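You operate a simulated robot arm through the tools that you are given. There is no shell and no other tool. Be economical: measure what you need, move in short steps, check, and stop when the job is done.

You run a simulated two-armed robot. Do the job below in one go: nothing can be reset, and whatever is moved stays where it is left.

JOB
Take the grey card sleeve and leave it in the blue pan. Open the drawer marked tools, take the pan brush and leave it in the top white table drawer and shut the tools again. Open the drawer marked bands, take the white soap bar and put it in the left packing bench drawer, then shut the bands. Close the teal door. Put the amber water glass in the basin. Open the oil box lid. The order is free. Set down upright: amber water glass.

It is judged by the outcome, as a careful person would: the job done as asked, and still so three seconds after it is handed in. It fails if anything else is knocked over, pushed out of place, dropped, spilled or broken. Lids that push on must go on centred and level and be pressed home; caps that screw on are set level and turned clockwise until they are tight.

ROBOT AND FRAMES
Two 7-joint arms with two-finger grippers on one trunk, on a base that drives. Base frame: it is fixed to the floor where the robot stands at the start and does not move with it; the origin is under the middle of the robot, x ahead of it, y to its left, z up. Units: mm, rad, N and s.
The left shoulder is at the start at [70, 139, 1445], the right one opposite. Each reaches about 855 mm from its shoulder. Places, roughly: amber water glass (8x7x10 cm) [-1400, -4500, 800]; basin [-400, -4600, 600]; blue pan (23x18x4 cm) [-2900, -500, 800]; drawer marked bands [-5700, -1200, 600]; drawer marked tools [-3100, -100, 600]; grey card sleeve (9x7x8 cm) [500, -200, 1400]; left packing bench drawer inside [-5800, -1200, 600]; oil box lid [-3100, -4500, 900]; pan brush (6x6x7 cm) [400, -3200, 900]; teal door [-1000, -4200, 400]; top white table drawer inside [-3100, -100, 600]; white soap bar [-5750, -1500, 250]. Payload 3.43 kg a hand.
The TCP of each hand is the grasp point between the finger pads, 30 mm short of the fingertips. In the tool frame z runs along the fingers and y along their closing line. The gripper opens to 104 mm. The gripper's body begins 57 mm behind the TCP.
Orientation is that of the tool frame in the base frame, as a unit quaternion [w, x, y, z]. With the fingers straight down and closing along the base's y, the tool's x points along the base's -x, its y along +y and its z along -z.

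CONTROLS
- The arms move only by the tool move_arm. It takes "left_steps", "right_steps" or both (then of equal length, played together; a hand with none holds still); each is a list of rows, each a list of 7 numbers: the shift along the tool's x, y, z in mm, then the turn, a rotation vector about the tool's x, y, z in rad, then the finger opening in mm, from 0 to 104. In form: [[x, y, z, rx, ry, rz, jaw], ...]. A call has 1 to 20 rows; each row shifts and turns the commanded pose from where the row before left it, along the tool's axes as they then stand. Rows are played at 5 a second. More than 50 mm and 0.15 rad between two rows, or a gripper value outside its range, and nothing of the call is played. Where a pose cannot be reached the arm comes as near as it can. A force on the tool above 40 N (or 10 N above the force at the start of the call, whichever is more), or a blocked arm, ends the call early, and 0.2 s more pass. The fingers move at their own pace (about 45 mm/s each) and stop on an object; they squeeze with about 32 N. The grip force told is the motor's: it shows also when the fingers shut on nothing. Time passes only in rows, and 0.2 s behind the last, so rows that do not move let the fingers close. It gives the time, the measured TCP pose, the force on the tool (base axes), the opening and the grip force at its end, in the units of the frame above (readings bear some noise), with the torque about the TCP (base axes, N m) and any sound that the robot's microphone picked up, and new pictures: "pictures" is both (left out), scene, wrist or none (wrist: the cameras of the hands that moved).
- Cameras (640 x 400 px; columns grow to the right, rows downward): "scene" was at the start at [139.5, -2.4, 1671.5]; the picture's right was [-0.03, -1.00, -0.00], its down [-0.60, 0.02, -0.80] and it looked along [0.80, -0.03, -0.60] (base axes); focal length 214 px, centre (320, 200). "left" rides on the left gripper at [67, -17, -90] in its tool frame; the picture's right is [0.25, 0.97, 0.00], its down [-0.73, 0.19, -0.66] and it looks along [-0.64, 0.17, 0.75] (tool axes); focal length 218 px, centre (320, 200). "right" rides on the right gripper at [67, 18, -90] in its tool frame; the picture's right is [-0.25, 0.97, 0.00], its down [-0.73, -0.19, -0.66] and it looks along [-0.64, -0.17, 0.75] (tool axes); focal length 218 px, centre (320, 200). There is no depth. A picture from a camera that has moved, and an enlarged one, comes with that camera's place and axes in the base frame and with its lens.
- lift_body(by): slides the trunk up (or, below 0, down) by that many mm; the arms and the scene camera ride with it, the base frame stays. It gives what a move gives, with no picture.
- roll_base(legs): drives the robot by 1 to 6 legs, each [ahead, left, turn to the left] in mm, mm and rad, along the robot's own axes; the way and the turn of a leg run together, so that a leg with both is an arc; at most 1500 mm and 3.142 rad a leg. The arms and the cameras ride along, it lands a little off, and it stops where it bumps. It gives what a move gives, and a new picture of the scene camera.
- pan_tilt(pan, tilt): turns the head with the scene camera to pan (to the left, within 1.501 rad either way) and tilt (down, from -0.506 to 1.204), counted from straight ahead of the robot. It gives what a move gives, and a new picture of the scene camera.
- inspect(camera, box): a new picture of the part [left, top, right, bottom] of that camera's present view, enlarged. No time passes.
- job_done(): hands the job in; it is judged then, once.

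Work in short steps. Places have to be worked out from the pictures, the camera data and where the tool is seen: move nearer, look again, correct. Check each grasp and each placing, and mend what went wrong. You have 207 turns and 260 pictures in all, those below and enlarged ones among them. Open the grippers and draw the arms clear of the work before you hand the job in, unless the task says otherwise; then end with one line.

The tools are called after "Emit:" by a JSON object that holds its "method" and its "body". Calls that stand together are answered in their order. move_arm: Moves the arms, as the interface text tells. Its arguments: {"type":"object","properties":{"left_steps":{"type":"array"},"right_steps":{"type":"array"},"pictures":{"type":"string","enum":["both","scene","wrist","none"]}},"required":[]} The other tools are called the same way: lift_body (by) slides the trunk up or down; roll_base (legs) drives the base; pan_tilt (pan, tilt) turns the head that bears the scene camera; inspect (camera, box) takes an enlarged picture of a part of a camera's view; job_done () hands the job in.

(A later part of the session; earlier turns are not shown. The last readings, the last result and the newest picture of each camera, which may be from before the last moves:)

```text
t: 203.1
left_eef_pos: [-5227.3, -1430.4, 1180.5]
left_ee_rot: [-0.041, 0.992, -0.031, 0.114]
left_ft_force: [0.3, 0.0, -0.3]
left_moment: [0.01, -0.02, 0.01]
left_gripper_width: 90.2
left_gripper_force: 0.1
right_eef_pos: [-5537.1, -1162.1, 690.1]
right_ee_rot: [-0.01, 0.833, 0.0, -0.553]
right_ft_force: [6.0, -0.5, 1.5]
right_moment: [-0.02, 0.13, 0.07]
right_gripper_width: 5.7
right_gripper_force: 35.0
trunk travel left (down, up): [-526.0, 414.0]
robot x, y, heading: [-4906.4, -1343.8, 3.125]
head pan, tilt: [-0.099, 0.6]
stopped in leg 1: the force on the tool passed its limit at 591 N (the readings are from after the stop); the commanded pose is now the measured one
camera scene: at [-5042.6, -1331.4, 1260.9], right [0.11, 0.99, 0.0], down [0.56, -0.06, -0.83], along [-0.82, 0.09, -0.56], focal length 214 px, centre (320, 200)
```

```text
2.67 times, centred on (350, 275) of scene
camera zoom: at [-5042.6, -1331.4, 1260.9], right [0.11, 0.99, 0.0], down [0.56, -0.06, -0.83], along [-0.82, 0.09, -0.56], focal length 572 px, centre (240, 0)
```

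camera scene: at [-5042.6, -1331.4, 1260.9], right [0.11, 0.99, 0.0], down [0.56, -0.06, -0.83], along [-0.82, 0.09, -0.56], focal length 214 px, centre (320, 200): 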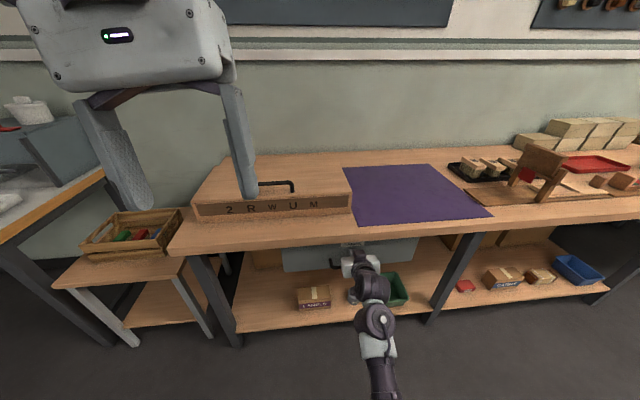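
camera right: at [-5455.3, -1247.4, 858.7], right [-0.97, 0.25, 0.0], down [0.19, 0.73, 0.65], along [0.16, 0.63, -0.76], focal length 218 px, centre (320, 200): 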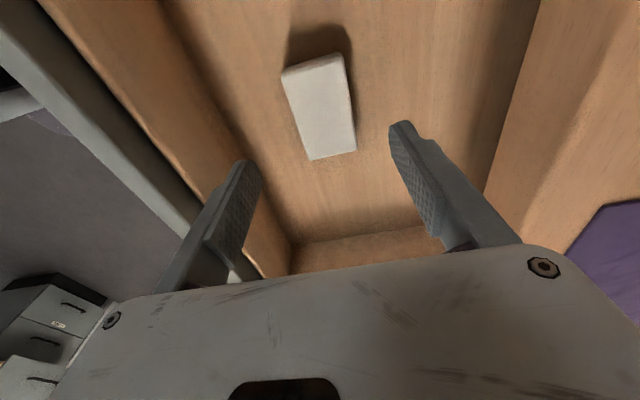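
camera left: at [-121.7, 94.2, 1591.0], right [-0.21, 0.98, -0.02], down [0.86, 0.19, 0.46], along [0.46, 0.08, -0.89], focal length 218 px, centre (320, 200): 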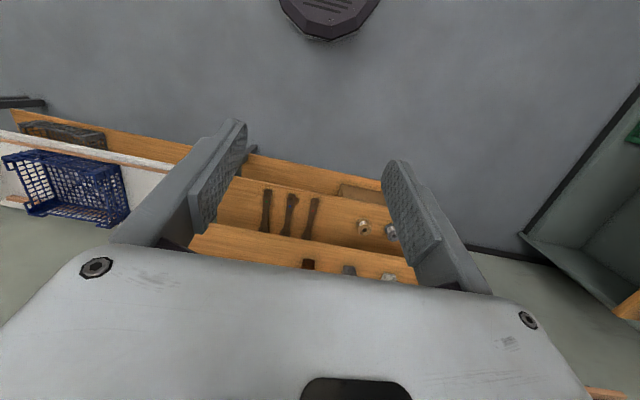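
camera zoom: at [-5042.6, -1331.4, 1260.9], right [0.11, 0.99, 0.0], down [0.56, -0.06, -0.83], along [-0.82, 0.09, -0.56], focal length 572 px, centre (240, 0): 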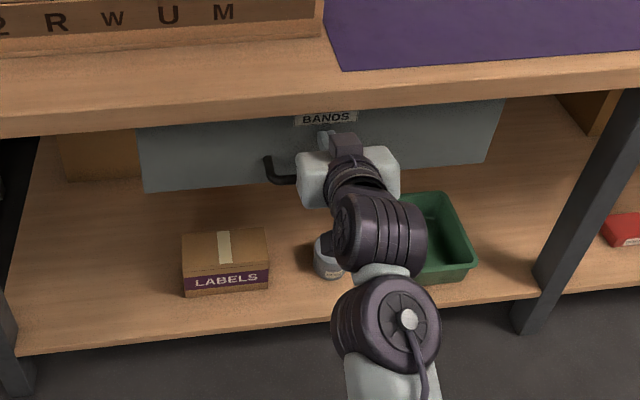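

The drawer is home. I back off, raise the trunk and turn toward -y to view the far side of the room.

Emit:
{"method": "roll_base", "body": {"legs": [[-450, 0, 0], [0, 0, 1.58]]}}

Emit:
{"method": "pan_tilt", "body": {"pan": 0.0, "tilt": 0.4}}

Emit:
{"method": "pan_tilt", "body": {"pan": 0.8, "tilt": 0.45}}

```text
t: 209.5
left_eef_pos: [-4379.0, -1665.4, 1181.1]
left_ee_rot: [-0.109, 0.73, 0.672, 0.054]
left_ft_force: [0.3, 0.3, 1.2]
left_moment: [0.02, 0.04, -0.01]
left_gripper_width: 90.0
left_gripper_force: 0.1
right_eef_pos: [-4652.8, -1968.3, 687.9]
right_ee_rot: [0.379, 0.596, 0.582, -0.403]
right_ft_force: [-1.2, 0.3, 0.5]
right_moment: [0.0, -0.02, -0.03]
right_gripper_width: 0.3
right_gripper_force: 34.7
trunk travel left (down, up): [-526.0, 414.0]
robot x, y, heading: [-4460.2, -1349.9, -1.601]
head pan, tilt: [-0.099, 0.6]
camera scene: at [-4469.7, -1480.8, 1260.9], right [-0.99, 0.13, 0.0], down [0.07, 0.56, -0.82], along [-0.11, -0.82, -0.57], focal length 214 px, centre (320, 200)
```

scene: 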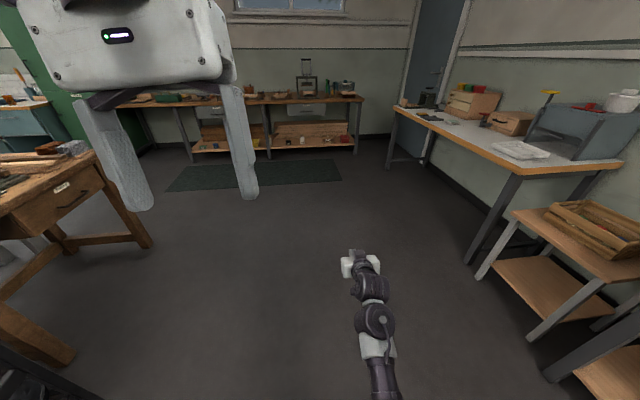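

```text
t: 210.2
left_eef_pos: [-4379.2, -1666.5, 1180.6]
left_ee_rot: [-0.109, 0.731, 0.672, 0.053]
left_ft_force: [-0.7, 0.3, -0.3]
left_moment: [-0.04, -0.01, 0.0]
left_gripper_width: 90.0
left_gripper_force: 0.1
right_eef_pos: [-4652.7, -1968.6, 688.8]
right_ee_rot: [0.379, 0.596, 0.582, -0.402]
right_ft_force: [0.5, -0.8, 0.1]
right_moment: [0.0, 0.01, -0.05]
right_gripper_width: 0.3
right_gripper_force: 34.6
trunk travel left (down, up): [-526.0, 414.0]
robot x, y, heading: [-4456.2, -1346.1, -1.6]
head pan, tilt: [0.0, 0.4]
camera scene: at [-4461.3, -1485.8, 1279.0], right [-1.0, 0.03, 0.0], down [0.01, 0.39, -0.92], along [-0.03, -0.92, -0.39], focal length 214 px, centre (320, 200)
```

scene: 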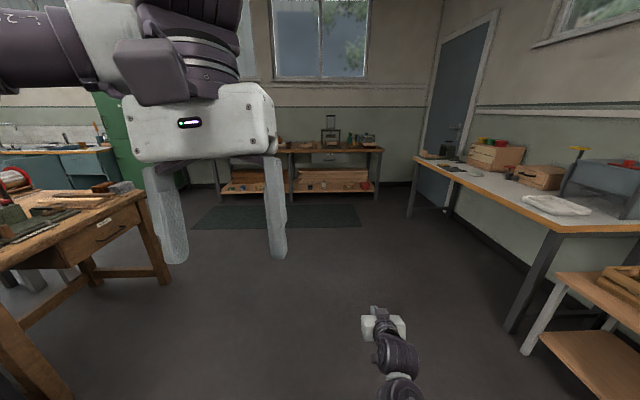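

```text
t: 211.4
left_eef_pos: [-4377.6, -1665.7, 1181.0]
left_ee_rot: [-0.108, 0.731, 0.671, 0.055]
left_ft_force: [0.8, -0.6, 1.0]
left_moment: [-0.02, -0.01, -0.01]
left_gripper_width: 90.1
left_gripper_force: 0.1
right_eef_pos: [-4652.0, -1968.0, 689.1]
right_ee_rot: [0.38, 0.596, 0.583, -0.402]
right_ft_force: [-0.9, 0.3, -0.4]
right_moment: [-0.05, 0.03, -0.02]
right_gripper_width: 0.1
right_gripper_force: 34.6
trunk travel left (down, up): [-526.0, 414.0]
robot x, y, heading: [-4460.5, -1342.9, -1.603]
head pan, tilt: [0.799, 0.45]
camera scene: at [-4394.5, -1459.4, 1274.4], right [-0.72, -0.69, 0.0], down [-0.3, 0.31, -0.9], along [0.62, -0.65, -0.44], focal length 214 px, centre (320, 200)
```

scene: 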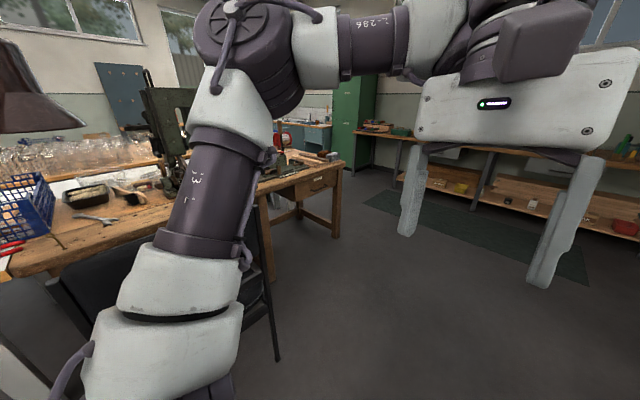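

The aisle along x≈-4460 is clear to y≈-3300; the far bench (oil box) fronts at y≈-3900. I drive there.

Emit:
{"method": "roll_base", "body": {"legs": [[1500, 0, 0.03], [250, 0, 0], [0, 1350, 0]]}}

Emit:
{"method": "lift_body", "body": {"by": 300}}

Emit:
{"method": "pan_tilt", "body": {"pan": -0.2, "tilt": 0.6}}

```text
t: 224.4
left_eef_pos: [-3407.5, -3399.3, 1180.2]
left_ee_rot: [-0.111, 0.714, 0.69, 0.052]
left_ft_force: [-0.4, -1.2, -0.4]
left_moment: [0.11, 0.01, 0.03]
left_gripper_width: 90.2
left_gripper_force: 0.1
right_eef_pos: [-3665.1, -3714.5, 685.8]
right_ee_rot: [0.389, 0.581, 0.598, -0.391]
right_ft_force: [-0.3, -1.0, -1.2]
right_moment: [-0.03, 0.02, -0.03]
right_gripper_width: 0.0
right_gripper_force: 34.8
trunk travel left (down, up): [-526.0, 414.0]
robot x, y, heading: [-3504.8, -3076.2, -1.554]
head pan, tilt: [0.799, 0.45]
stopped in leg 3: the robot was blocked; the commanded pose is now the measured one
camera scene: at [-3433.1, -3194.7, 1273.7], right [-0.68, -0.73, 0.0], down [-0.32, 0.3, -0.9], along [0.66, -0.61, -0.44], focal length 214 px, centre (320, 200)
```

scene: 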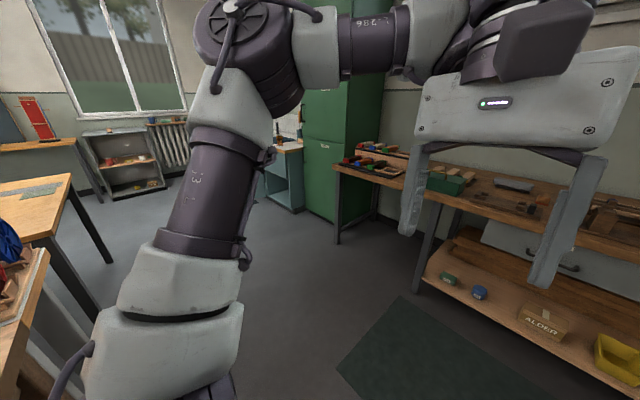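

```text
t: 227.4
left_eef_pos: [-3407.6, -3394.1, 1480.2]
left_ee_rot: [-0.109, 0.714, 0.69, 0.05]
left_ft_force: [-0.4, 0.0, 0.2]
left_moment: [0.01, 0.01, 0.01]
left_gripper_width: 90.0
left_gripper_force: 0.1
right_eef_pos: [-3665.6, -3710.4, 988.3]
right_ee_rot: [0.391, 0.58, 0.597, -0.393]
right_ft_force: [0.3, 0.2, -0.5]
right_moment: [0.01, 0.03, -0.02]
right_gripper_width: 0.0
right_gripper_force: 34.8
trunk travel left (down, up): [-826.0, 114.0]
robot x, y, heading: [-3502.8, -3079.7, -1.552]
head pan, tilt: [0.799, 0.45]
```

```text
t: 228.7
left_eef_pos: [-3406.9, -3393.9, 1481.3]
left_ee_rot: [-0.109, 0.713, 0.691, 0.05]
left_ft_force: [-0.2, -0.4, 1.0]
left_moment: [-0.01, 0.03, 0.0]
left_gripper_width: 89.7
left_gripper_force: 0.1
right_eef_pos: [-3665.4, -3709.9, 988.6]
right_ee_rot: [0.39, 0.58, 0.598, -0.392]
right_ft_force: [-0.2, 0.3, 0.3]
right_moment: [-0.01, 0.0, -0.03]
right_gripper_width: 0.0
right_gripper_force: 35.2
trunk travel left (down, up): [-826.0, 114.0]
robot x, y, heading: [-3503.4, -3078.3, -1.55]
head pan, tilt: [-0.201, 0.6]
camera scene: at [-3516.7, -3213.0, 1560.9], right [-0.98, 0.18, 0.0], down [0.1, 0.56, -0.83], along [-0.15, -0.81, -0.56], focal length 214 px, centre (320, 200)
```

scene: 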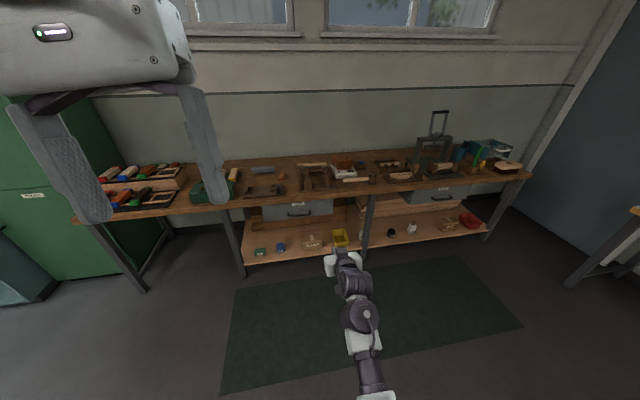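

I inspect the green box, which is where the oil box should be, and what lies to the left of the base.

Emit:
{"method": "inspect", "body": {"camera": "scene", "box": [90, 140, 330, 290]}}

Emit:
{"method": "pan_tilt", "body": {"pan": 1.4, "tilt": 0.9}}

```text
2.67 times, centred on (210, 215) of scene
camera zoom: at [-3516.7, -3213.0, 1560.9], right [-0.98, 0.18, 0.0], down [0.1, 0.56, -0.83], along [-0.15, -0.81, -0.56], focal length 572 px, centre (613, 160)
```

zoom: 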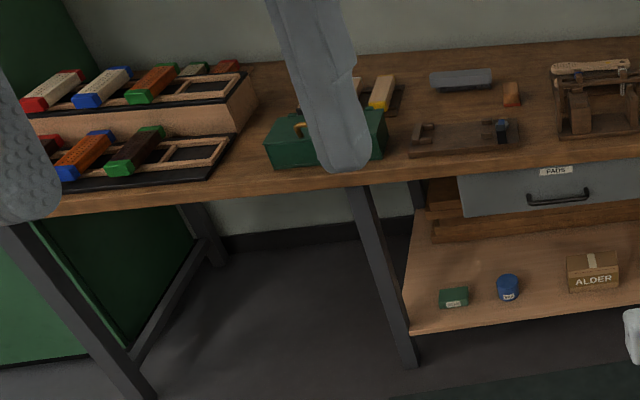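

```text
t: 230.4
left_eef_pos: [-3406.7, -3393.3, 1480.3]
left_ee_rot: [-0.109, 0.714, 0.69, 0.05]
left_ft_force: [0.9, 0.3, -0.1]
left_moment: [0.02, 0.02, 0.01]
left_gripper_width: 90.3
left_gripper_force: 0.1
right_eef_pos: [-3665.3, -3710.6, 988.5]
right_ee_rot: [0.39, 0.58, 0.598, -0.392]
right_ft_force: [-0.8, 0.2, -0.3]
right_moment: [0.01, 0.0, -0.01]
right_gripper_width: 0.0
right_gripper_force: 35.0
trunk travel left (down, up): [-826.0, 114.0]
robot x, y, heading: [-3506.3, -3077.3, -1.556]
head pan, tilt: [1.4, 0.901]
camera scene: at [-3426.3, -3137.3, 1536.1], right [-0.15, -0.99, 0.0], down [-0.77, 0.12, -0.62], along [0.61, -0.09, -0.78], focal length 214 px, centre (320, 200)
```

scene: 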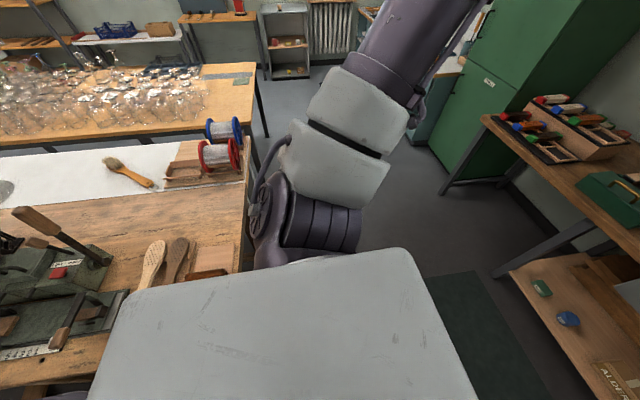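

The base had come up against the vise bench's leg; nothing on it moved. I pull away from it and pass at y≈-3350 to stand in front of the green box.

Emit:
{"method": "roll_base", "body": {"legs": [[260, 0, 0], [0, 570, -0.015]]}}

Emit:
{"method": "pan_tilt", "body": {"pan": -0.15, "tilt": 0.6}}

Emit:
{"method": "inspect", "body": {"camera": "scene", "box": [240, 120, 480, 270]}}

```text
t: 235.1
left_eef_pos: [-2853.3, -3652.1, 1480.6]
left_ee_rot: [-0.108, 0.722, 0.681, 0.053]
left_ft_force: [0.2, 0.2, 0.2]
left_moment: [0.03, -0.04, 0.02]
left_gripper_width: 89.9
left_gripper_force: 0.1
right_eef_pos: [-3118.8, -3964.1, 988.2]
right_ee_rot: [0.385, 0.588, 0.589, -0.398]
right_ft_force: [-0.4, -0.6, 0.4]
right_moment: [0.01, 0.0, 0.01]
right_gripper_width: 0.1
right_gripper_force: 34.2
trunk travel left (down, up): [-826.0, 114.0]
robot x, y, heading: [-2940.5, -3334.1, -1.576]
head pan, tilt: [1.4, 0.901]
camera scene: at [-2865.5, -3395.8, 1536.2], right [-0.18, -0.98, 0.0], down [-0.77, 0.14, -0.62], along [0.61, -0.11, -0.78], focal length 214 px, centre (320, 200)
```

scene: 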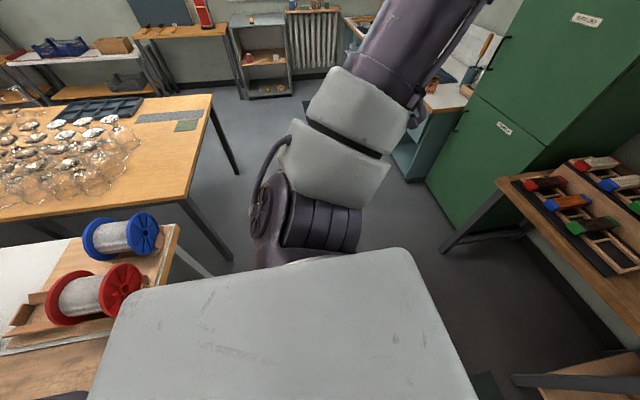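

```text
t: 236.7
left_eef_pos: [-2851.9, -3652.8, 1481.0]
left_ee_rot: [-0.109, 0.722, 0.681, 0.053]
left_ft_force: [0.7, 0.0, 0.0]
left_moment: [-0.03, -0.01, 0.03]
left_gripper_width: 89.8
left_gripper_force: 0.1
right_eef_pos: [-3119.3, -3963.2, 988.1]
right_ee_rot: [0.385, 0.588, 0.59, -0.397]
right_ft_force: [-0.2, 0.1, 1.1]
right_moment: [-0.03, 0.0, 0.02]
right_gripper_width: 0.1
right_gripper_force: 34.7
trunk travel left (down, up): [-826.0, 114.0]
robot x, y, heading: [-2944.0, -3331.7, -1.576]
head pan, tilt: [-0.15, 0.6]
camera scene: at [-2952.2, -3469.9, 1560.8], right [-0.99, 0.15, 0.0], down [0.09, 0.56, -0.82], along [-0.13, -0.82, -0.57], focal length 214 px, centre (320, 200)
```

scene: 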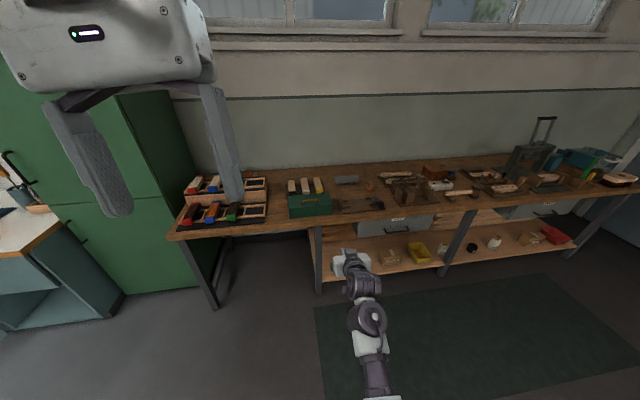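

```text
2.67 times, centred on (360, 195) of scene
camera zoom: at [-2952.2, -3469.9, 1560.8], right [-0.99, 0.15, 0.0], down [0.09, 0.56, -0.82], along [-0.13, -0.82, -0.57], focal length 572 px, centre (213, 213)
```

zoom: 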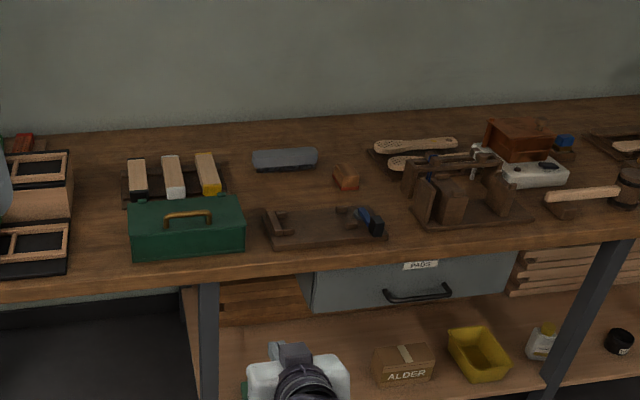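

The oil box is about x -2935…-3153, front y≈-4346, top z≈925, with an arch handle at the front of the lid. I raise the trunk fully and turn the right hand to point down, closing front-to-back.

Emit:
{"method": "lift_body", "body": {"by": 110}}

Emit:
{"method": "move_arm", "body": {"right_steps": [[0, 0, 0, 0, 0.147, 0, 40], [0, 0, 0, 0, 0.147, 0, 40], [0, 0, 0, 0, 0.147, 0, 40], [0, 0, 0, 0, 0.147, 0, 40], [0, 0, 0, 0, 0.147, 0, 40], [0, 0, 0, 0, 0.147, 0, 40], [0, 0, 0, 0, 0.147, 0, 40], [0, 0, 0, 0, 0.147, 0, 40], [0, 0, 0, 0, 0, 0.143, 40], [0, 0, 0, 0, 0, 0.143, 40], [0, 0, 0, 0, 0, 0.143, 40], [0, 0, 0, 0, 0, 0.143, 40], [0, 0, 0, 0, 0, 0.143, 40], [0, 0, 0, 0, 0, 0.143, 40], [0, 0, 0, 0, 0, 0.143, 40], [0, 0, 0, 0, 0, 0.143, 40], [0, 0, 0, 0, 0, 0.143, 40], [0, 0, 0, 0, 0, 0.143, 40], [0, 0, 0, 0, 0, 0.141, 40]], "pictures": "none"}}

```text
t: 238.1
left_eef_pos: [-2851.5, -3653.0, 1591.6]
left_ee_rot: [-0.108, 0.722, 0.681, 0.052]
left_ft_force: [0.0, 0.2, -0.3]
left_moment: [0.0, -0.02, -0.02]
left_gripper_width: 89.8
left_gripper_force: 0.1
right_eef_pos: [-3118.4, -3963.2, 1098.5]
right_ee_rot: [0.384, 0.588, 0.59, -0.398]
right_ft_force: [0.4, 0.5, -0.5]
right_moment: [0.0, 0.0, 0.02]
right_gripper_width: 0.0
right_gripper_force: 35.0
trunk travel left (down, up): [-936.0, 4.0]
robot x, y, heading: [-2939.0, -3330.9, -1.571]
head pan, tilt: [-0.15, 0.6]
```

```text
t: 242.1
left_eef_pos: [-2851.3, -3651.7, 1590.3]
left_ee_rot: [-0.11, 0.722, 0.681, 0.052]
left_ft_force: [-0.7, 0.0, 0.3]
left_moment: [-0.02, 0.01, -0.02]
left_gripper_width: 89.9
left_gripper_force: 0.1
right_eef_pos: [-3118.1, -3962.6, 1099.1]
right_ee_rot: [-0.001, 1.0, -0.005, -0.008]
right_ft_force: [-1.4, -0.5, 0.1]
right_moment: [0.0, 0.02, 0.04]
right_gripper_width: 40.1
right_gripper_force: 0.1
trunk travel left (down, up): [-936.0, 4.0]
robot x, y, heading: [-2940.0, -3330.8, -1.572]
head pan, tilt: [-0.15, 0.6]
```

Pose reached. I drive 340 mm ahead and 73 mm left so the hand comes over the lid's front.

Emit:
{"method": "roll_base", "body": {"legs": [[340, 73, 0]]}}

Emit:
{"method": "inspect", "body": {"camera": "right", "box": [0, 0, 640, 400]}}

Emit:
{"method": "inspect", "body": {"camera": "scene", "box": [240, 180, 400, 280]}}

```text
t: 244.3
left_eef_pos: [-2780.5, -3982.6, 1592.5]
left_ee_rot: [-0.107, 0.722, 0.682, 0.051]
left_ft_force: [-0.6, -0.2, 0.1]
left_moment: [-0.03, -0.01, 0.01]
left_gripper_width: 90.1
left_gripper_force: 0.0
right_eef_pos: [-3044.1, -4295.7, 1100.0]
right_ee_rot: [0.0, 1.0, -0.001, -0.008]
right_ft_force: [-0.4, 0.9, 0.5]
right_moment: [-0.01, 0.01, 0.02]
right_gripper_width: 40.2
right_gripper_force: 0.0
trunk travel left (down, up): [-936.0, 4.0]
robot x, y, heading: [-2867.6, -3668.6, -1.573]
head pan, tilt: [-0.15, 0.6]
camera scene: at [-2880.4, -3800.4, 1671.2], right [-0.99, 0.15, 0.0], down [0.09, 0.56, -0.83], along [-0.12, -0.82, -0.56], focal length 214 px, centre (320, 200)
```

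scene: 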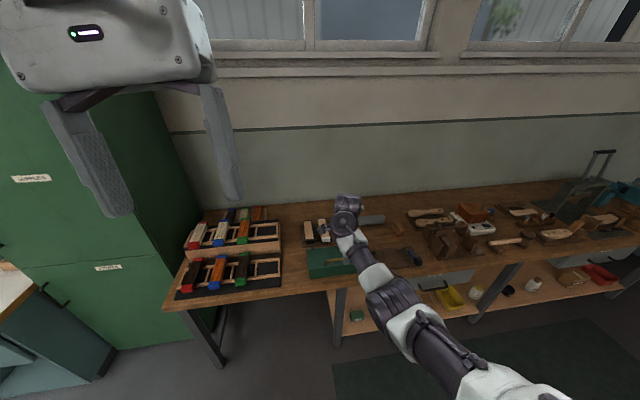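

```text
1.00 times, centred on (320, 200) of right (not enlarged: the box is as wide or as high as the picture)
camera zoom: at [-2976.5, -4312.4, 1189.3], right [-0.26, -0.97, 0.0], down [-0.72, 0.19, 0.67], along [-0.65, 0.17, -0.74], focal length 218 px, centre (320, 200)
```

zoom: 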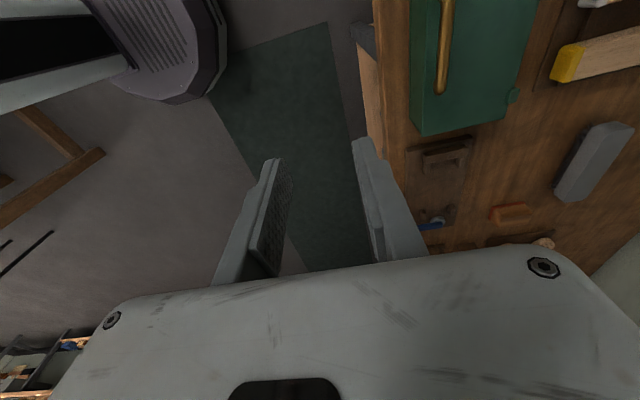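

```text
4.00 times, centred on (320, 230) of scene
camera zoom: at [-2880.4, -3800.4, 1671.2], right [-0.99, 0.15, 0.0], down [0.09, 0.56, -0.83], along [-0.12, -0.82, -0.56], focal length 858 px, centre (320, 80)
```

zoom: 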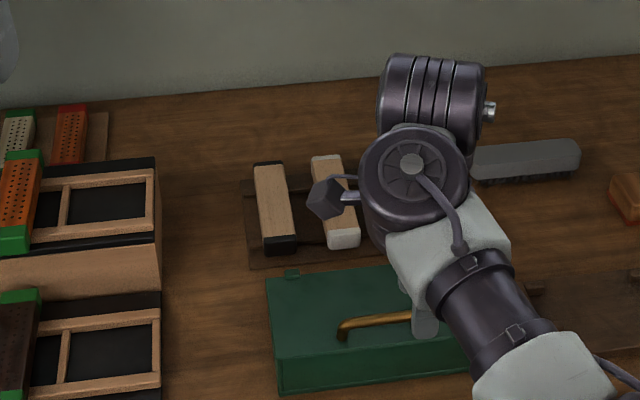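

From both cameras the handle bar is at about y -4436, z 900, x -3044, lid hinged at the back (y≈-4530). I drive 140 mm ahead and look again.

Emit:
{"method": "roll_base", "body": {"legs": [[140, 0, 0]]}}

Emit:
{"method": "move_arm", "body": {"right_steps": [[0, 0, 40, 0, 0, 0, 50], [0, 0, 40, 0, 0, 0, 50], [0, 0, 20, 0, 0, 0, 50], [0, 0, 0, 0, 0, 0, 50]], "pictures": "wrist"}}

Emit:
{"method": "inspect", "body": {"camera": "scene", "box": [260, 200, 420, 300]}}

```text
t: 245.7
left_eef_pos: [-2779.6, -4123.7, 1592.2]
left_ee_rot: [-0.107, 0.722, 0.681, 0.049]
left_ft_force: [0.7, 0.6, -1.0]
left_moment: [-0.02, 0.01, 0.02]
left_gripper_width: 90.1
left_gripper_force: 0.2
right_eef_pos: [-3045.7, -4435.2, 1102.2]
right_ee_rot: [0.0, 1.0, -0.003, -0.007]
right_ft_force: [-0.4, 0.8, -0.9]
right_moment: [-0.01, 0.02, -0.01]
right_gripper_width: 39.8
right_gripper_force: 0.0
trunk travel left (down, up): [-936.0, 4.0]
robot x, y, heading: [-2866.7, -3807.6, -1.575]
head pan, tilt: [-0.15, 0.6]
camera scene: at [-2880.4, -3940.7, 1671.4], right [-0.99, 0.15, 0.0], down [0.09, 0.56, -0.83], along [-0.13, -0.82, -0.56], focal length 214 px, centre (320, 200)
```

scene: 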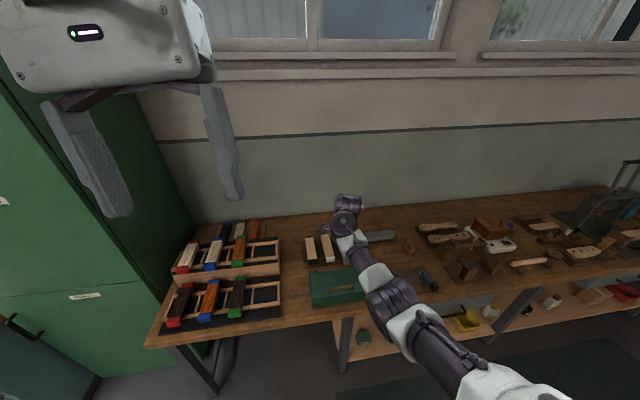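

```text
t: 246.7
left_eef_pos: [-2779.6, -4129.6, 1592.0]
left_ee_rot: [-0.109, 0.722, 0.682, 0.051]
left_ft_force: [-1.1, -0.5, -0.6]
left_moment: [0.0, -0.02, -0.01]
left_gripper_width: 90.1
left_gripper_force: 0.0
right_eef_pos: [-3046.7, -4439.3, 998.1]
right_ee_rot: [-0.001, 1.0, -0.004, -0.009]
right_ft_force: [-0.1, 0.6, -1.1]
right_moment: [0.03, 0.0, 0.0]
right_gripper_width: 50.0
right_gripper_force: 0.0
trunk travel left (down, up): [-936.0, 4.0]
robot x, y, heading: [-2868.7, -3808.5, -1.579]
head pan, tilt: [-0.15, 0.6]
camera right: at [-2979.0, -4456.2, 1086.2], right [-0.26, -0.97, 0.0], down [-0.72, 0.19, 0.67], along [-0.65, 0.17, -0.74], focal length 218 px, centre (320, 200)
```

right: 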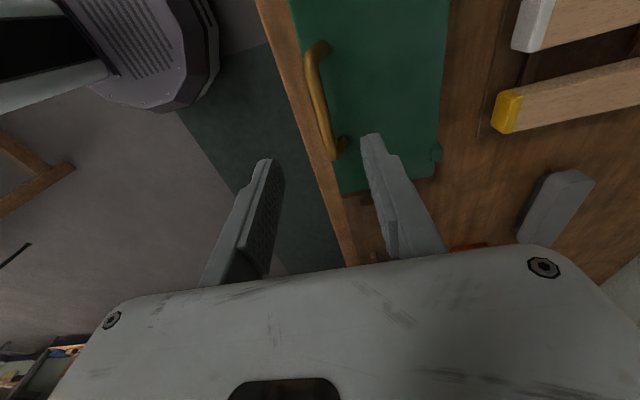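

```text
4.00 times, centred on (340, 250) of scene
camera zoom: at [-2880.6, -3947.4, 1670.7], right [-0.99, 0.15, 0.0], down [0.09, 0.56, -0.82], along [-0.13, -0.81, -0.57], focal length 858 px, centre (240, 0)
```

zoom: 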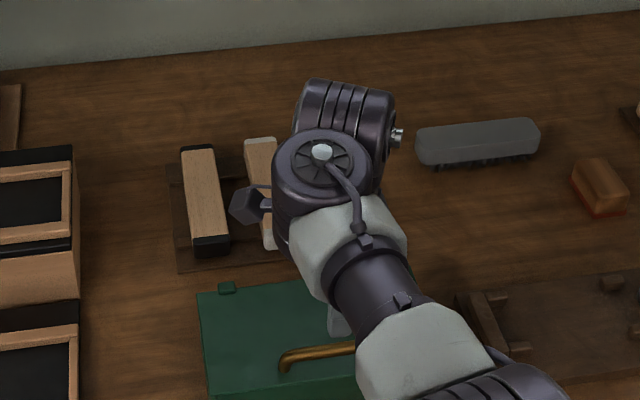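

Bar at y -4440, z≈880, centre x -3052. I lower the open fingers around it.

Emit:
{"method": "move_arm", "body": {"right_steps": [[-6, 0, 40, 0, 0, 0, 50], [0, 0, 40, 0, 0, 0, 50], [0, 0, 12, 0, 0, 0, 50], [0, 0, 0, 0, 0, 0, 50]], "pictures": "wrist"}}

```text
t: 247.7
left_eef_pos: [-2779.9, -4127.3, 1591.7]
left_ee_rot: [-0.109, 0.723, 0.681, 0.051]
left_ft_force: [-0.6, -0.3, -0.1]
left_moment: [0.01, -0.02, -0.01]
left_gripper_width: 90.1
left_gripper_force: 0.0
right_eef_pos: [-3056.4, -4437.8, 907.4]
right_ee_rot: [-0.001, 1.0, -0.003, -0.008]
right_ft_force: [-0.2, 0.1, -0.5]
right_moment: [-0.02, 0.0, 0.01]
right_gripper_width: 49.9
right_gripper_force: 0.1
trunk travel left (down, up): [-936.0, 4.0]
robot x, y, heading: [-2872.8, -3806.1, -1.575]
head pan, tilt: [-0.15, 0.6]
camera right: at [-2987.2, -4455.3, 996.1], right [-0.26, -0.97, 0.0], down [-0.72, 0.19, 0.67], along [-0.65, 0.17, -0.74], focal length 218 px, centre (320, 200)
```

right: 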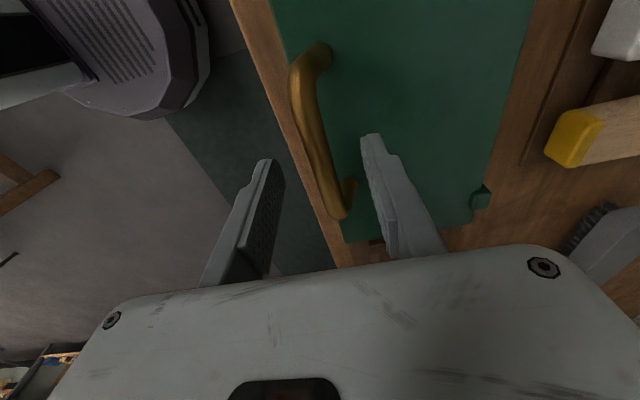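

The bar is between the fingers. I lower 16 mm more, watching force, then close.

Emit:
{"method": "move_arm", "body": {"right_steps": [[0, -3, 8, 0, 0, 0, 50], [0, 0, 8, 0, 0, 0, 50], [0, 0, 0, 0, 0, 0, 50]], "pictures": "wrist"}}

```text
t: 248.5
left_eef_pos: [-2780.4, -4128.5, 1591.1]
left_ee_rot: [-0.109, 0.723, 0.681, 0.051]
left_ft_force: [0.4, -0.4, 0.4]
left_moment: [-0.01, -0.01, 0.01]
left_gripper_width: 90.2
left_gripper_force: 0.0
right_eef_pos: [-3054.5, -4434.3, 893.7]
right_ee_rot: [-0.001, 1.0, -0.003, -0.008]
right_ft_force: [0.8, -0.2, 0.1]
right_moment: [0.05, 0.02, -0.02]
right_gripper_width: 50.0
right_gripper_force: 0.1
trunk travel left (down, up): [-936.0, 4.0]
robot x, y, heading: [-2871.5, -3810.6, -1.578]
head pan, tilt: [-0.15, 0.6]
camera right: at [-2986.8, -4451.5, 981.6], right [-0.26, -0.97, 0.0], down [-0.72, 0.19, 0.67], along [-0.65, 0.17, -0.74], focal length 218 px, centre (320, 200)
```

right: 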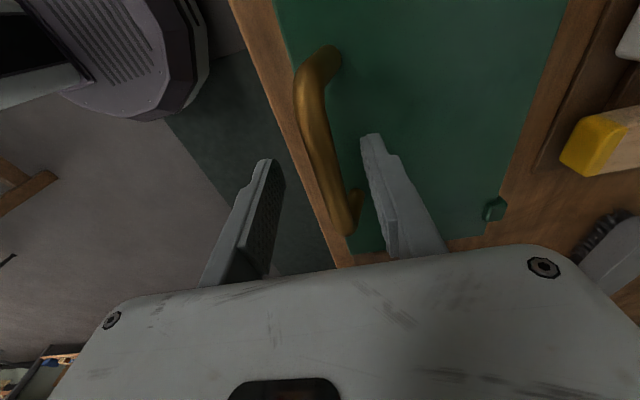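

Emit:
{"method": "move_arm", "body": {"right_steps": [[0, 0, 5, 0, 0, 0, 40], [0, 0, 0, 0, 0, 0, 20], [0, 0, 0, 0, 0, 0, 3], [0, 0, 0, 0, 0, 0, 3]], "pictures": "wrist"}}

```text
t: 249.5
left_eef_pos: [-2779.5, -4134.7, 1590.2]
left_ee_rot: [-0.111, 0.722, 0.681, 0.053]
left_ft_force: [0.0, 0.4, 1.0]
left_moment: [-0.03, -0.02, 0.02]
left_gripper_width: 90.1
left_gripper_force: 0.1
right_eef_pos: [-3053.9, -4436.7, 887.4]
right_ee_rot: [0.0, 1.0, -0.003, -0.008]
right_ft_force: [-0.7, -24.5, -5.3]
right_moment: [0.11, 0.04, 0.02]
right_gripper_width: 18.6
right_gripper_force: 13.8
right hand out of reach, approached as far as the arm can: row 1
trunk travel left (down, up): [-936.0, 4.0]
robot x, y, heading: [-2866.9, -3814.5, -1.574]
head pan, tilt: [-0.15, 0.6]
camera right: at [-2986.5, -4454.5, 976.5], right [-0.26, -0.97, 0.0], down [-0.72, 0.2, 0.67], along [-0.65, 0.17, -0.74], focal length 218 px, centre (320, 200)
```

right: 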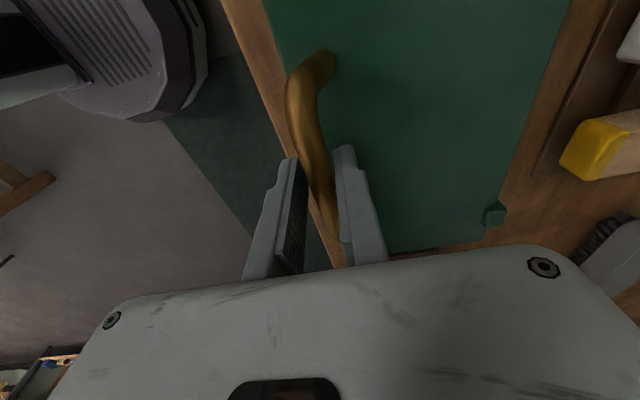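

The bar bears on the far finger; I shift the hand 5 mm forward and finish closing.

Emit:
{"method": "move_arm", "body": {"right_steps": [[0, 3, 0, 0, 0, 0, 3], [0, 2, 0, 0, 0, 0, 3], [0, 1, 0, 0, 0, 0, 3], [0, 0, 0, 0, 0, 0, 3]], "pictures": "none"}}

```text
t: 250.5
left_eef_pos: [-2779.5, -4135.6, 1590.3]
left_ee_rot: [-0.11, 0.721, 0.682, 0.053]
left_ft_force: [0.4, -0.6, 0.4]
left_moment: [0.0, -0.01, 0.0]
left_gripper_width: 89.7
left_gripper_force: 0.0
right_eef_pos: [-3055.0, -4436.5, 889.9]
right_ee_rot: [-0.002, 1.0, -0.003, -0.008]
right_ft_force: [3.5, -23.4, -8.0]
right_moment: [0.09, -0.01, 0.02]
right_gripper_width: 18.0
right_gripper_force: 12.9
right hand out of reach, approached as far as the arm can: row 1, 3
trunk travel left (down, up): [-936.0, 4.0]
robot x, y, heading: [-2871.5, -3805.7, -1.577]
head pan, tilt: [-0.15, 0.6]
```

Arm is at its reach; I nudge the base 6 mm forward instead.

Emit:
{"method": "roll_base", "body": {"legs": [[8, 0, 0]]}}

Emit:
{"method": "move_arm", "body": {"right_steps": [[0, 0, 0, 0, 0, 0, 3], [0, 0, 0, 0, 0, 0, 3], [0, 0, 0, 0, 0, 0, 3]], "pictures": "wrist"}}

```text
t: 251.2
left_eef_pos: [-2778.9, -4137.0, 1591.4]
left_ee_rot: [-0.109, 0.723, 0.68, 0.052]
left_ft_force: [-0.3, -0.3, -0.6]
left_moment: [0.0, 0.01, 0.0]
left_gripper_width: 89.8
left_gripper_force: 0.0
right_eef_pos: [-3055.7, -4439.6, 891.0]
right_ee_rot: [-0.004, 1.0, -0.004, -0.01]
right_ft_force: [3.5, -2.3, -3.3]
right_moment: [0.07, 0.03, 0.07]
right_gripper_width: 12.3
right_gripper_force: 45.1
trunk travel left (down, up): [-936.0, 4.0]
robot x, y, heading: [-2870.5, -3819.5, -1.577]
head pan, tilt: [-0.15, 0.6]
camera scene: at [-2880.0, -3955.0, 1670.7], right [-0.99, 0.15, 0.0], down [0.09, 0.56, -0.82], along [-0.13, -0.81, -0.57], focal length 214 px, centre (320, 200)
```

scene: 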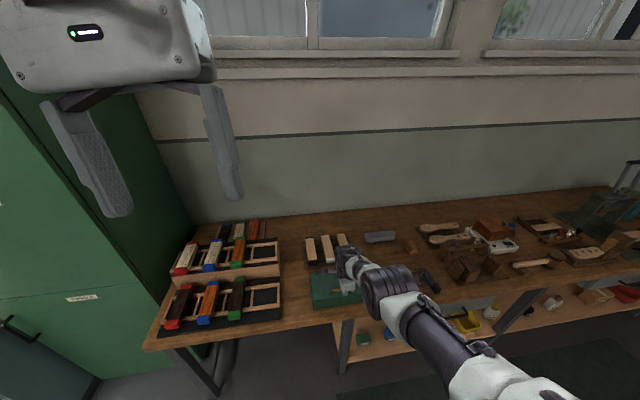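

```text
t: 252.0
left_eef_pos: [-2780.9, -4135.7, 1591.3]
left_ee_rot: [-0.11, 0.723, 0.681, 0.052]
left_ft_force: [-0.5, -0.6, 0.8]
left_moment: [-0.01, -0.01, 0.01]
left_gripper_width: 89.8
left_gripper_force: 0.1
right_eef_pos: [-3055.5, -4440.8, 891.5]
right_ee_rot: [-0.004, 1.0, -0.004, -0.008]
right_ft_force: [0.2, -3.2, -1.5]
right_moment: [0.04, 0.14, 0.11]
right_gripper_width: 12.3
right_gripper_force: 45.2
trunk travel left (down, up): [-936.0, 4.0]
robot x, y, heading: [-2869.2, -3815.1, -1.576]
head pan, tilt: [-0.15, 0.6]
camera right: at [-2987.5, -4458.2, 979.3], right [-0.26, -0.97, 0.0], down [-0.72, 0.19, 0.67], along [-0.65, 0.18, -0.74], focal length 218 px, centre (320, 200)
```

right: 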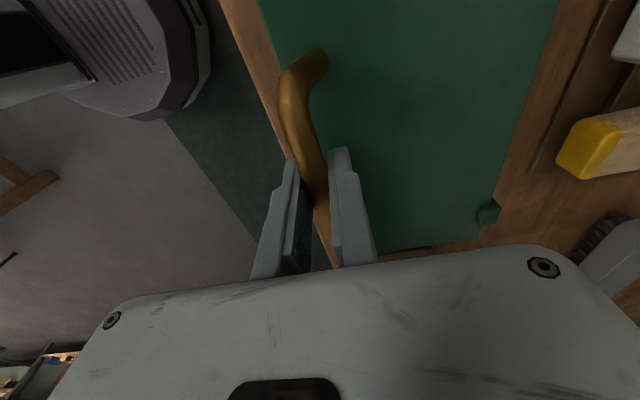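

The handle is firmly gripped. I lift along the lid's arc: first up 36, forward 13 mm.

Emit:
{"method": "move_arm", "body": {"right_steps": [[0, 1.5, -9, 0, 0, 0, 3], [0, 2.5, -9, 0, 0, 0, 3], [0, 3.5, -9, 0, 0, 0, 3], [0, 4.5, -9, 0, 0, 0, 3]], "pictures": "wrist"}}

```text
t: 253.0
left_eef_pos: [-2779.0, -4140.9, 1589.5]
left_ee_rot: [-0.111, 0.722, 0.681, 0.052]
left_ft_force: [0.3, -0.4, 0.0]
left_moment: [-0.01, 0.01, 0.04]
left_gripper_width: 90.4
left_gripper_force: 0.1
right_eef_pos: [-3056.2, -4455.6, 924.5]
right_ee_rot: [-0.005, 1.0, -0.002, -0.007]
right_ft_force: [3.8, -15.1, -12.9]
right_moment: [0.14, -0.04, 0.24]
right_gripper_width: 12.5
right_gripper_force: 44.9
trunk travel left (down, up): [-936.0, 4.0]
robot x, y, heading: [-2872.2, -3819.0, -1.569]
head pan, tilt: [-0.15, 0.6]
camera right: at [-2987.7, -4474.2, 1013.0], right [-0.26, -0.97, -0.01], down [-0.72, 0.19, 0.67], along [-0.65, 0.18, -0.74], focal length 218 px, centre (320, 200)
```

right: 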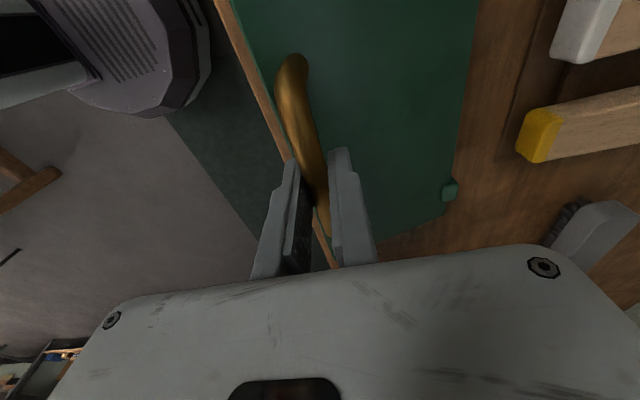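

The lid follows. I continue along the arc.

Emit:
{"method": "move_arm", "body": {"right_steps": [[0, 5, -8, 0, 0, 0, 3], [0, 5.5, -8, 0, 0, 0, 3], [0, 6.5, -7, 0, 0, 0, 3], [0, 7, -6, 0, 0, 0, 3]], "pictures": "wrist"}}

```text
t: 254.0
left_eef_pos: [-2779.0, -4143.6, 1589.3]
left_ee_rot: [-0.11, 0.722, 0.681, 0.052]
left_ft_force: [0.1, 0.4, 0.0]
left_moment: [0.05, 0.01, -0.02]
left_gripper_width: 90.0
left_gripper_force: 0.0
right_eef_pos: [-3055.2, -4478.5, 951.1]
right_ee_rot: [-0.007, 1.0, -0.002, -0.007]
right_ft_force: [1.5, -12.7, -20.5]
right_moment: [0.11, -0.19, 0.38]
right_gripper_width: 12.5
right_gripper_force: 44.8
trunk travel left (down, up): [-936.0, 4.0]
robot x, y, heading: [-2869.4, -3820.0, -1.577]
head pan, tilt: [-0.15, 0.6]
camera right: at [-2987.7, -4498.2, 1040.1], right [-0.26, -0.97, -0.01], down [-0.72, 0.19, 0.67], along [-0.65, 0.18, -0.74], focal length 218 px, centre (320, 200)
```

right: 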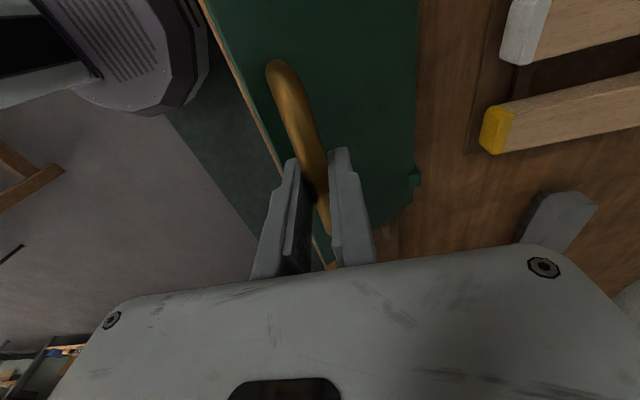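

Emit:
{"method": "move_arm", "body": {"right_steps": [[0, 8, -4, 0, 0, 0, 3], [0, 8, -4, 0, 0, 0, 3], [0, 8.5, -4, 0, 0, 0, 3], [0, 9, -3, 0, 0, 0, 3]], "pictures": "wrist"}}

Emit:
{"method": "inspect", "body": {"camera": "scene", "box": [260, 200, 420, 300]}}

```text
t: 255.0
left_eef_pos: [-2781.9, -4144.9, 1588.5]
left_ee_rot: [-0.111, 0.722, 0.681, 0.053]
left_ft_force: [0.6, 0.2, 0.1]
left_moment: [0.01, 0.01, 0.0]
left_gripper_width: 90.0
left_gripper_force: 0.0
right_eef_pos: [-3057.1, -4489.9, 969.5]
right_ee_rot: [-0.006, 1.0, -0.003, -0.007]
right_ft_force: [3.2, -15.3, -27.2]
right_moment: [-0.18, -0.42, 0.45]
right_gripper_width: 12.5
right_gripper_force: 45.0
right hand out of reach, approached as far as the arm can: row 1, 2, 3, 4
trunk travel left (down, up): [-936.0, 4.0]
robot x, y, heading: [-2870.2, -3815.7, -1.573]
head pan, tilt: [-0.15, 0.6]
camera right: at [-2988.3, -4508.1, 1058.1], right [-0.26, -0.97, -0.01], down [-0.72, 0.19, 0.67], along [-0.65, 0.18, -0.74], focal length 218 px, centre (320, 200)
```

right: 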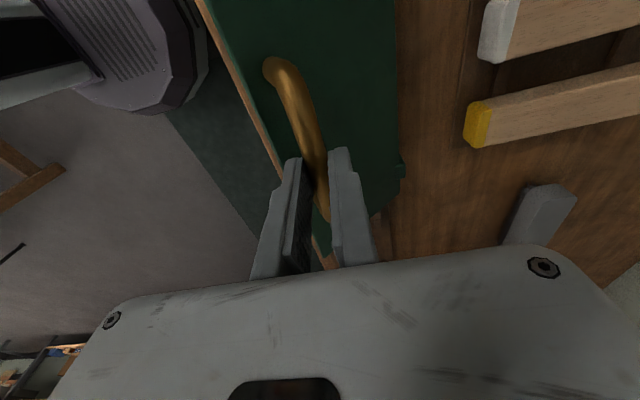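

```text
4.00 times, centred on (340, 250) of scene
camera zoom: at [-2881.5, -3963.6, 1669.9], right [-0.99, 0.15, 0.0], down [0.09, 0.56, -0.82], along [-0.13, -0.81, -0.57], focal length 858 px, centre (240, 0)
```

zoom: 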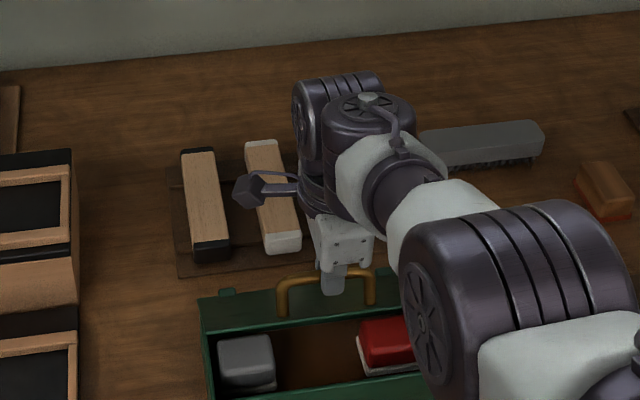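

Lid is about half open. The arm is at its reach, so I advance with the base.

Emit:
{"method": "roll_base", "body": {"legs": [[25, 0, 0]]}}

Emit:
{"method": "move_arm", "body": {"right_steps": [[0, 4, -4, 0, 0, 0, 3], [0, 5, -3, 0, 0, 0, 3], [0, 5, -2, 0, 0, 0, 3]], "pictures": "wrist"}}

```text
t: 255.8
left_eef_pos: [-2778.8, -4156.2, 1592.5]
left_ee_rot: [-0.108, 0.723, 0.68, 0.049]
left_ft_force: [0.6, -0.2, -0.2]
left_moment: [0.01, 0.0, -0.01]
left_gripper_width: 89.7
left_gripper_force: 0.1
right_eef_pos: [-3057.3, -4505.6, 979.3]
right_ee_rot: [-0.002, 1.0, -0.004, -0.009]
right_ft_force: [1.0, 12.4, 22.1]
right_moment: [0.32, 0.14, 0.76]
right_gripper_width: 12.7
right_gripper_force: 45.6
trunk travel left (down, up): [-936.0, 4.0]
robot x, y, heading: [-2870.7, -3839.5, -1.574]
head pan, tilt: [-0.15, 0.6]
camera scene: at [-2879.3, -3972.8, 1671.7], right [-0.99, 0.16, 0.0], down [0.09, 0.55, -0.83], along [-0.13, -0.82, -0.56], focal length 214 px, centre (320, 200)
```

scene: 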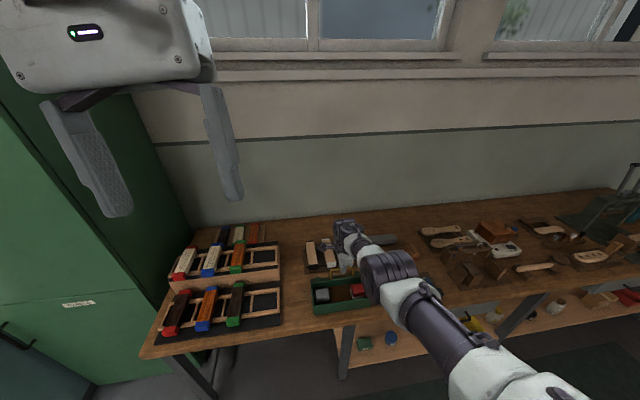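

```text
t: 256.6
left_eef_pos: [-2779.1, -4165.4, 1590.8]
left_ee_rot: [-0.11, 0.723, 0.68, 0.052]
left_ft_force: [-0.2, 0.0, 0.5]
left_moment: [-0.01, 0.01, 0.01]
left_gripper_width: 90.1
left_gripper_force: 0.0
right_eef_pos: [-3055.7, -4515.2, 981.3]
right_ee_rot: [-0.005, 1.0, -0.002, -0.008]
right_ft_force: [4.7, -3.2, -17.1]
right_moment: [0.02, -0.49, 0.64]
right_gripper_width: 12.2
right_gripper_force: 44.8
right hand out of reach, approached as far as the arm can: row 2, 3
trunk travel left (down, up): [-936.0, 4.0]
robot x, y, heading: [-2865.8, -3843.0, -1.576]
head pan, tilt: [-0.15, 0.6]
camera right: at [-2988.2, -4532.8, 1070.1], right [-0.26, -0.97, -0.01], down [-0.72, 0.19, 0.67], along [-0.65, 0.18, -0.74], focal length 218 px, centre (320, 200)
```

right: 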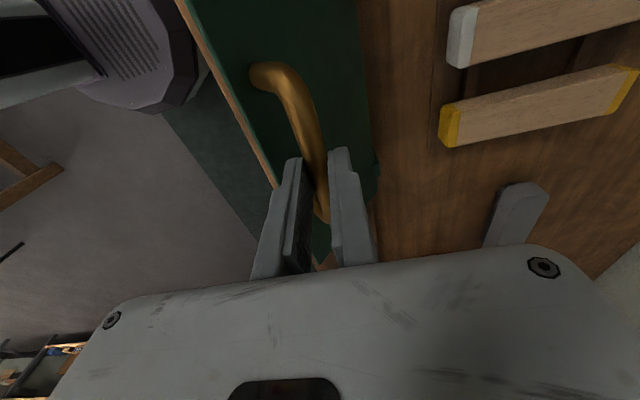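

Emit:
{"method": "roll_base", "body": {"legs": [[30, 0, 0]]}}

Emit:
{"method": "inspect", "body": {"camera": "right", "box": [0, 0, 640, 400]}}

Emit:
{"method": "inspect", "body": {"camera": "scene", "box": [260, 200, 420, 300]}}

```text
t: 257.5
left_eef_pos: [-2778.7, -4184.4, 1593.7]
left_ee_rot: [-0.107, 0.724, 0.68, 0.05]
left_ft_force: [0.8, -0.5, 0.5]
left_moment: [-0.05, -0.01, -0.02]
left_gripper_width: 90.0
left_gripper_force: 0.1
right_eef_pos: [-3056.7, -4538.0, 986.8]
right_ee_rot: [-0.004, 1.0, -0.003, -0.01]
right_ft_force: [5.8, 3.7, 9.1]
right_moment: [0.17, 0.5, 0.8]
right_gripper_width: 12.6
right_gripper_force: 45.2
trunk travel left (down, up): [-936.0, 4.0]
robot x, y, heading: [-2867.8, -3871.0, -1.577]
head pan, tilt: [-0.15, 0.6]
camera scene: at [-2879.5, -4002.1, 1671.3], right [-0.99, 0.16, 0.0], down [0.09, 0.55, -0.83], along [-0.13, -0.82, -0.56], focal length 214 px, centre (320, 200)
```

scene: 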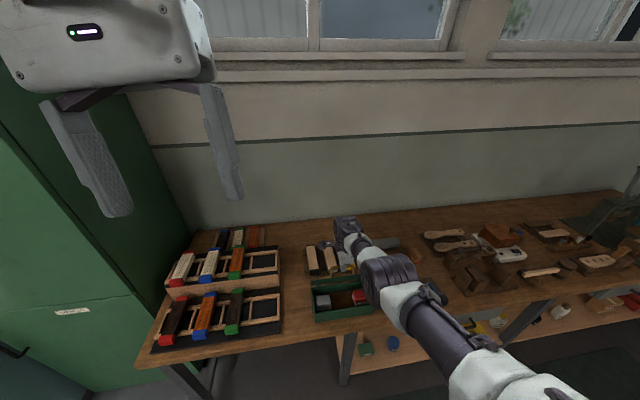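

```text
1.00 times, centred on (320, 200) of right (not enlarged: the box is as wide or as high as the picture)
camera zoom: at [-2988.1, -4555.3, 1075.6], right [-0.26, -0.97, 0.0], down [-0.72, 0.19, 0.67], along [-0.65, 0.18, -0.74], focal length 218 px, centre (320, 200)
```

zoom: 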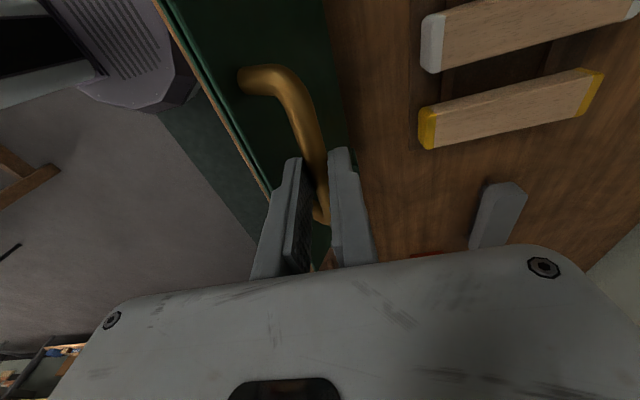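

```text
4.00 times, centred on (340, 250) of scene
camera zoom: at [-2879.5, -4002.1, 1671.3], right [-0.99, 0.16, 0.0], down [0.09, 0.55, -0.83], along [-0.13, -0.82, -0.56], focal length 858 px, centre (240, 0)
```

zoom: 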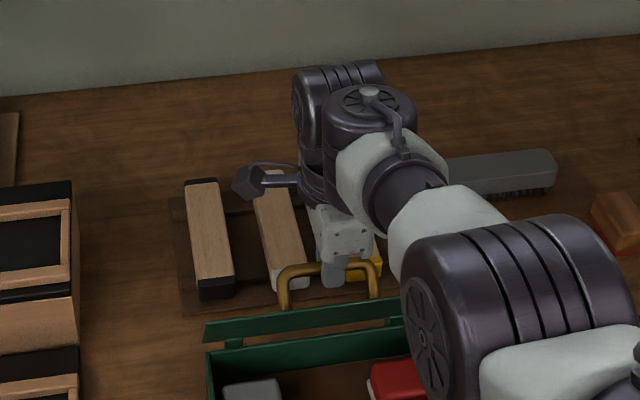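

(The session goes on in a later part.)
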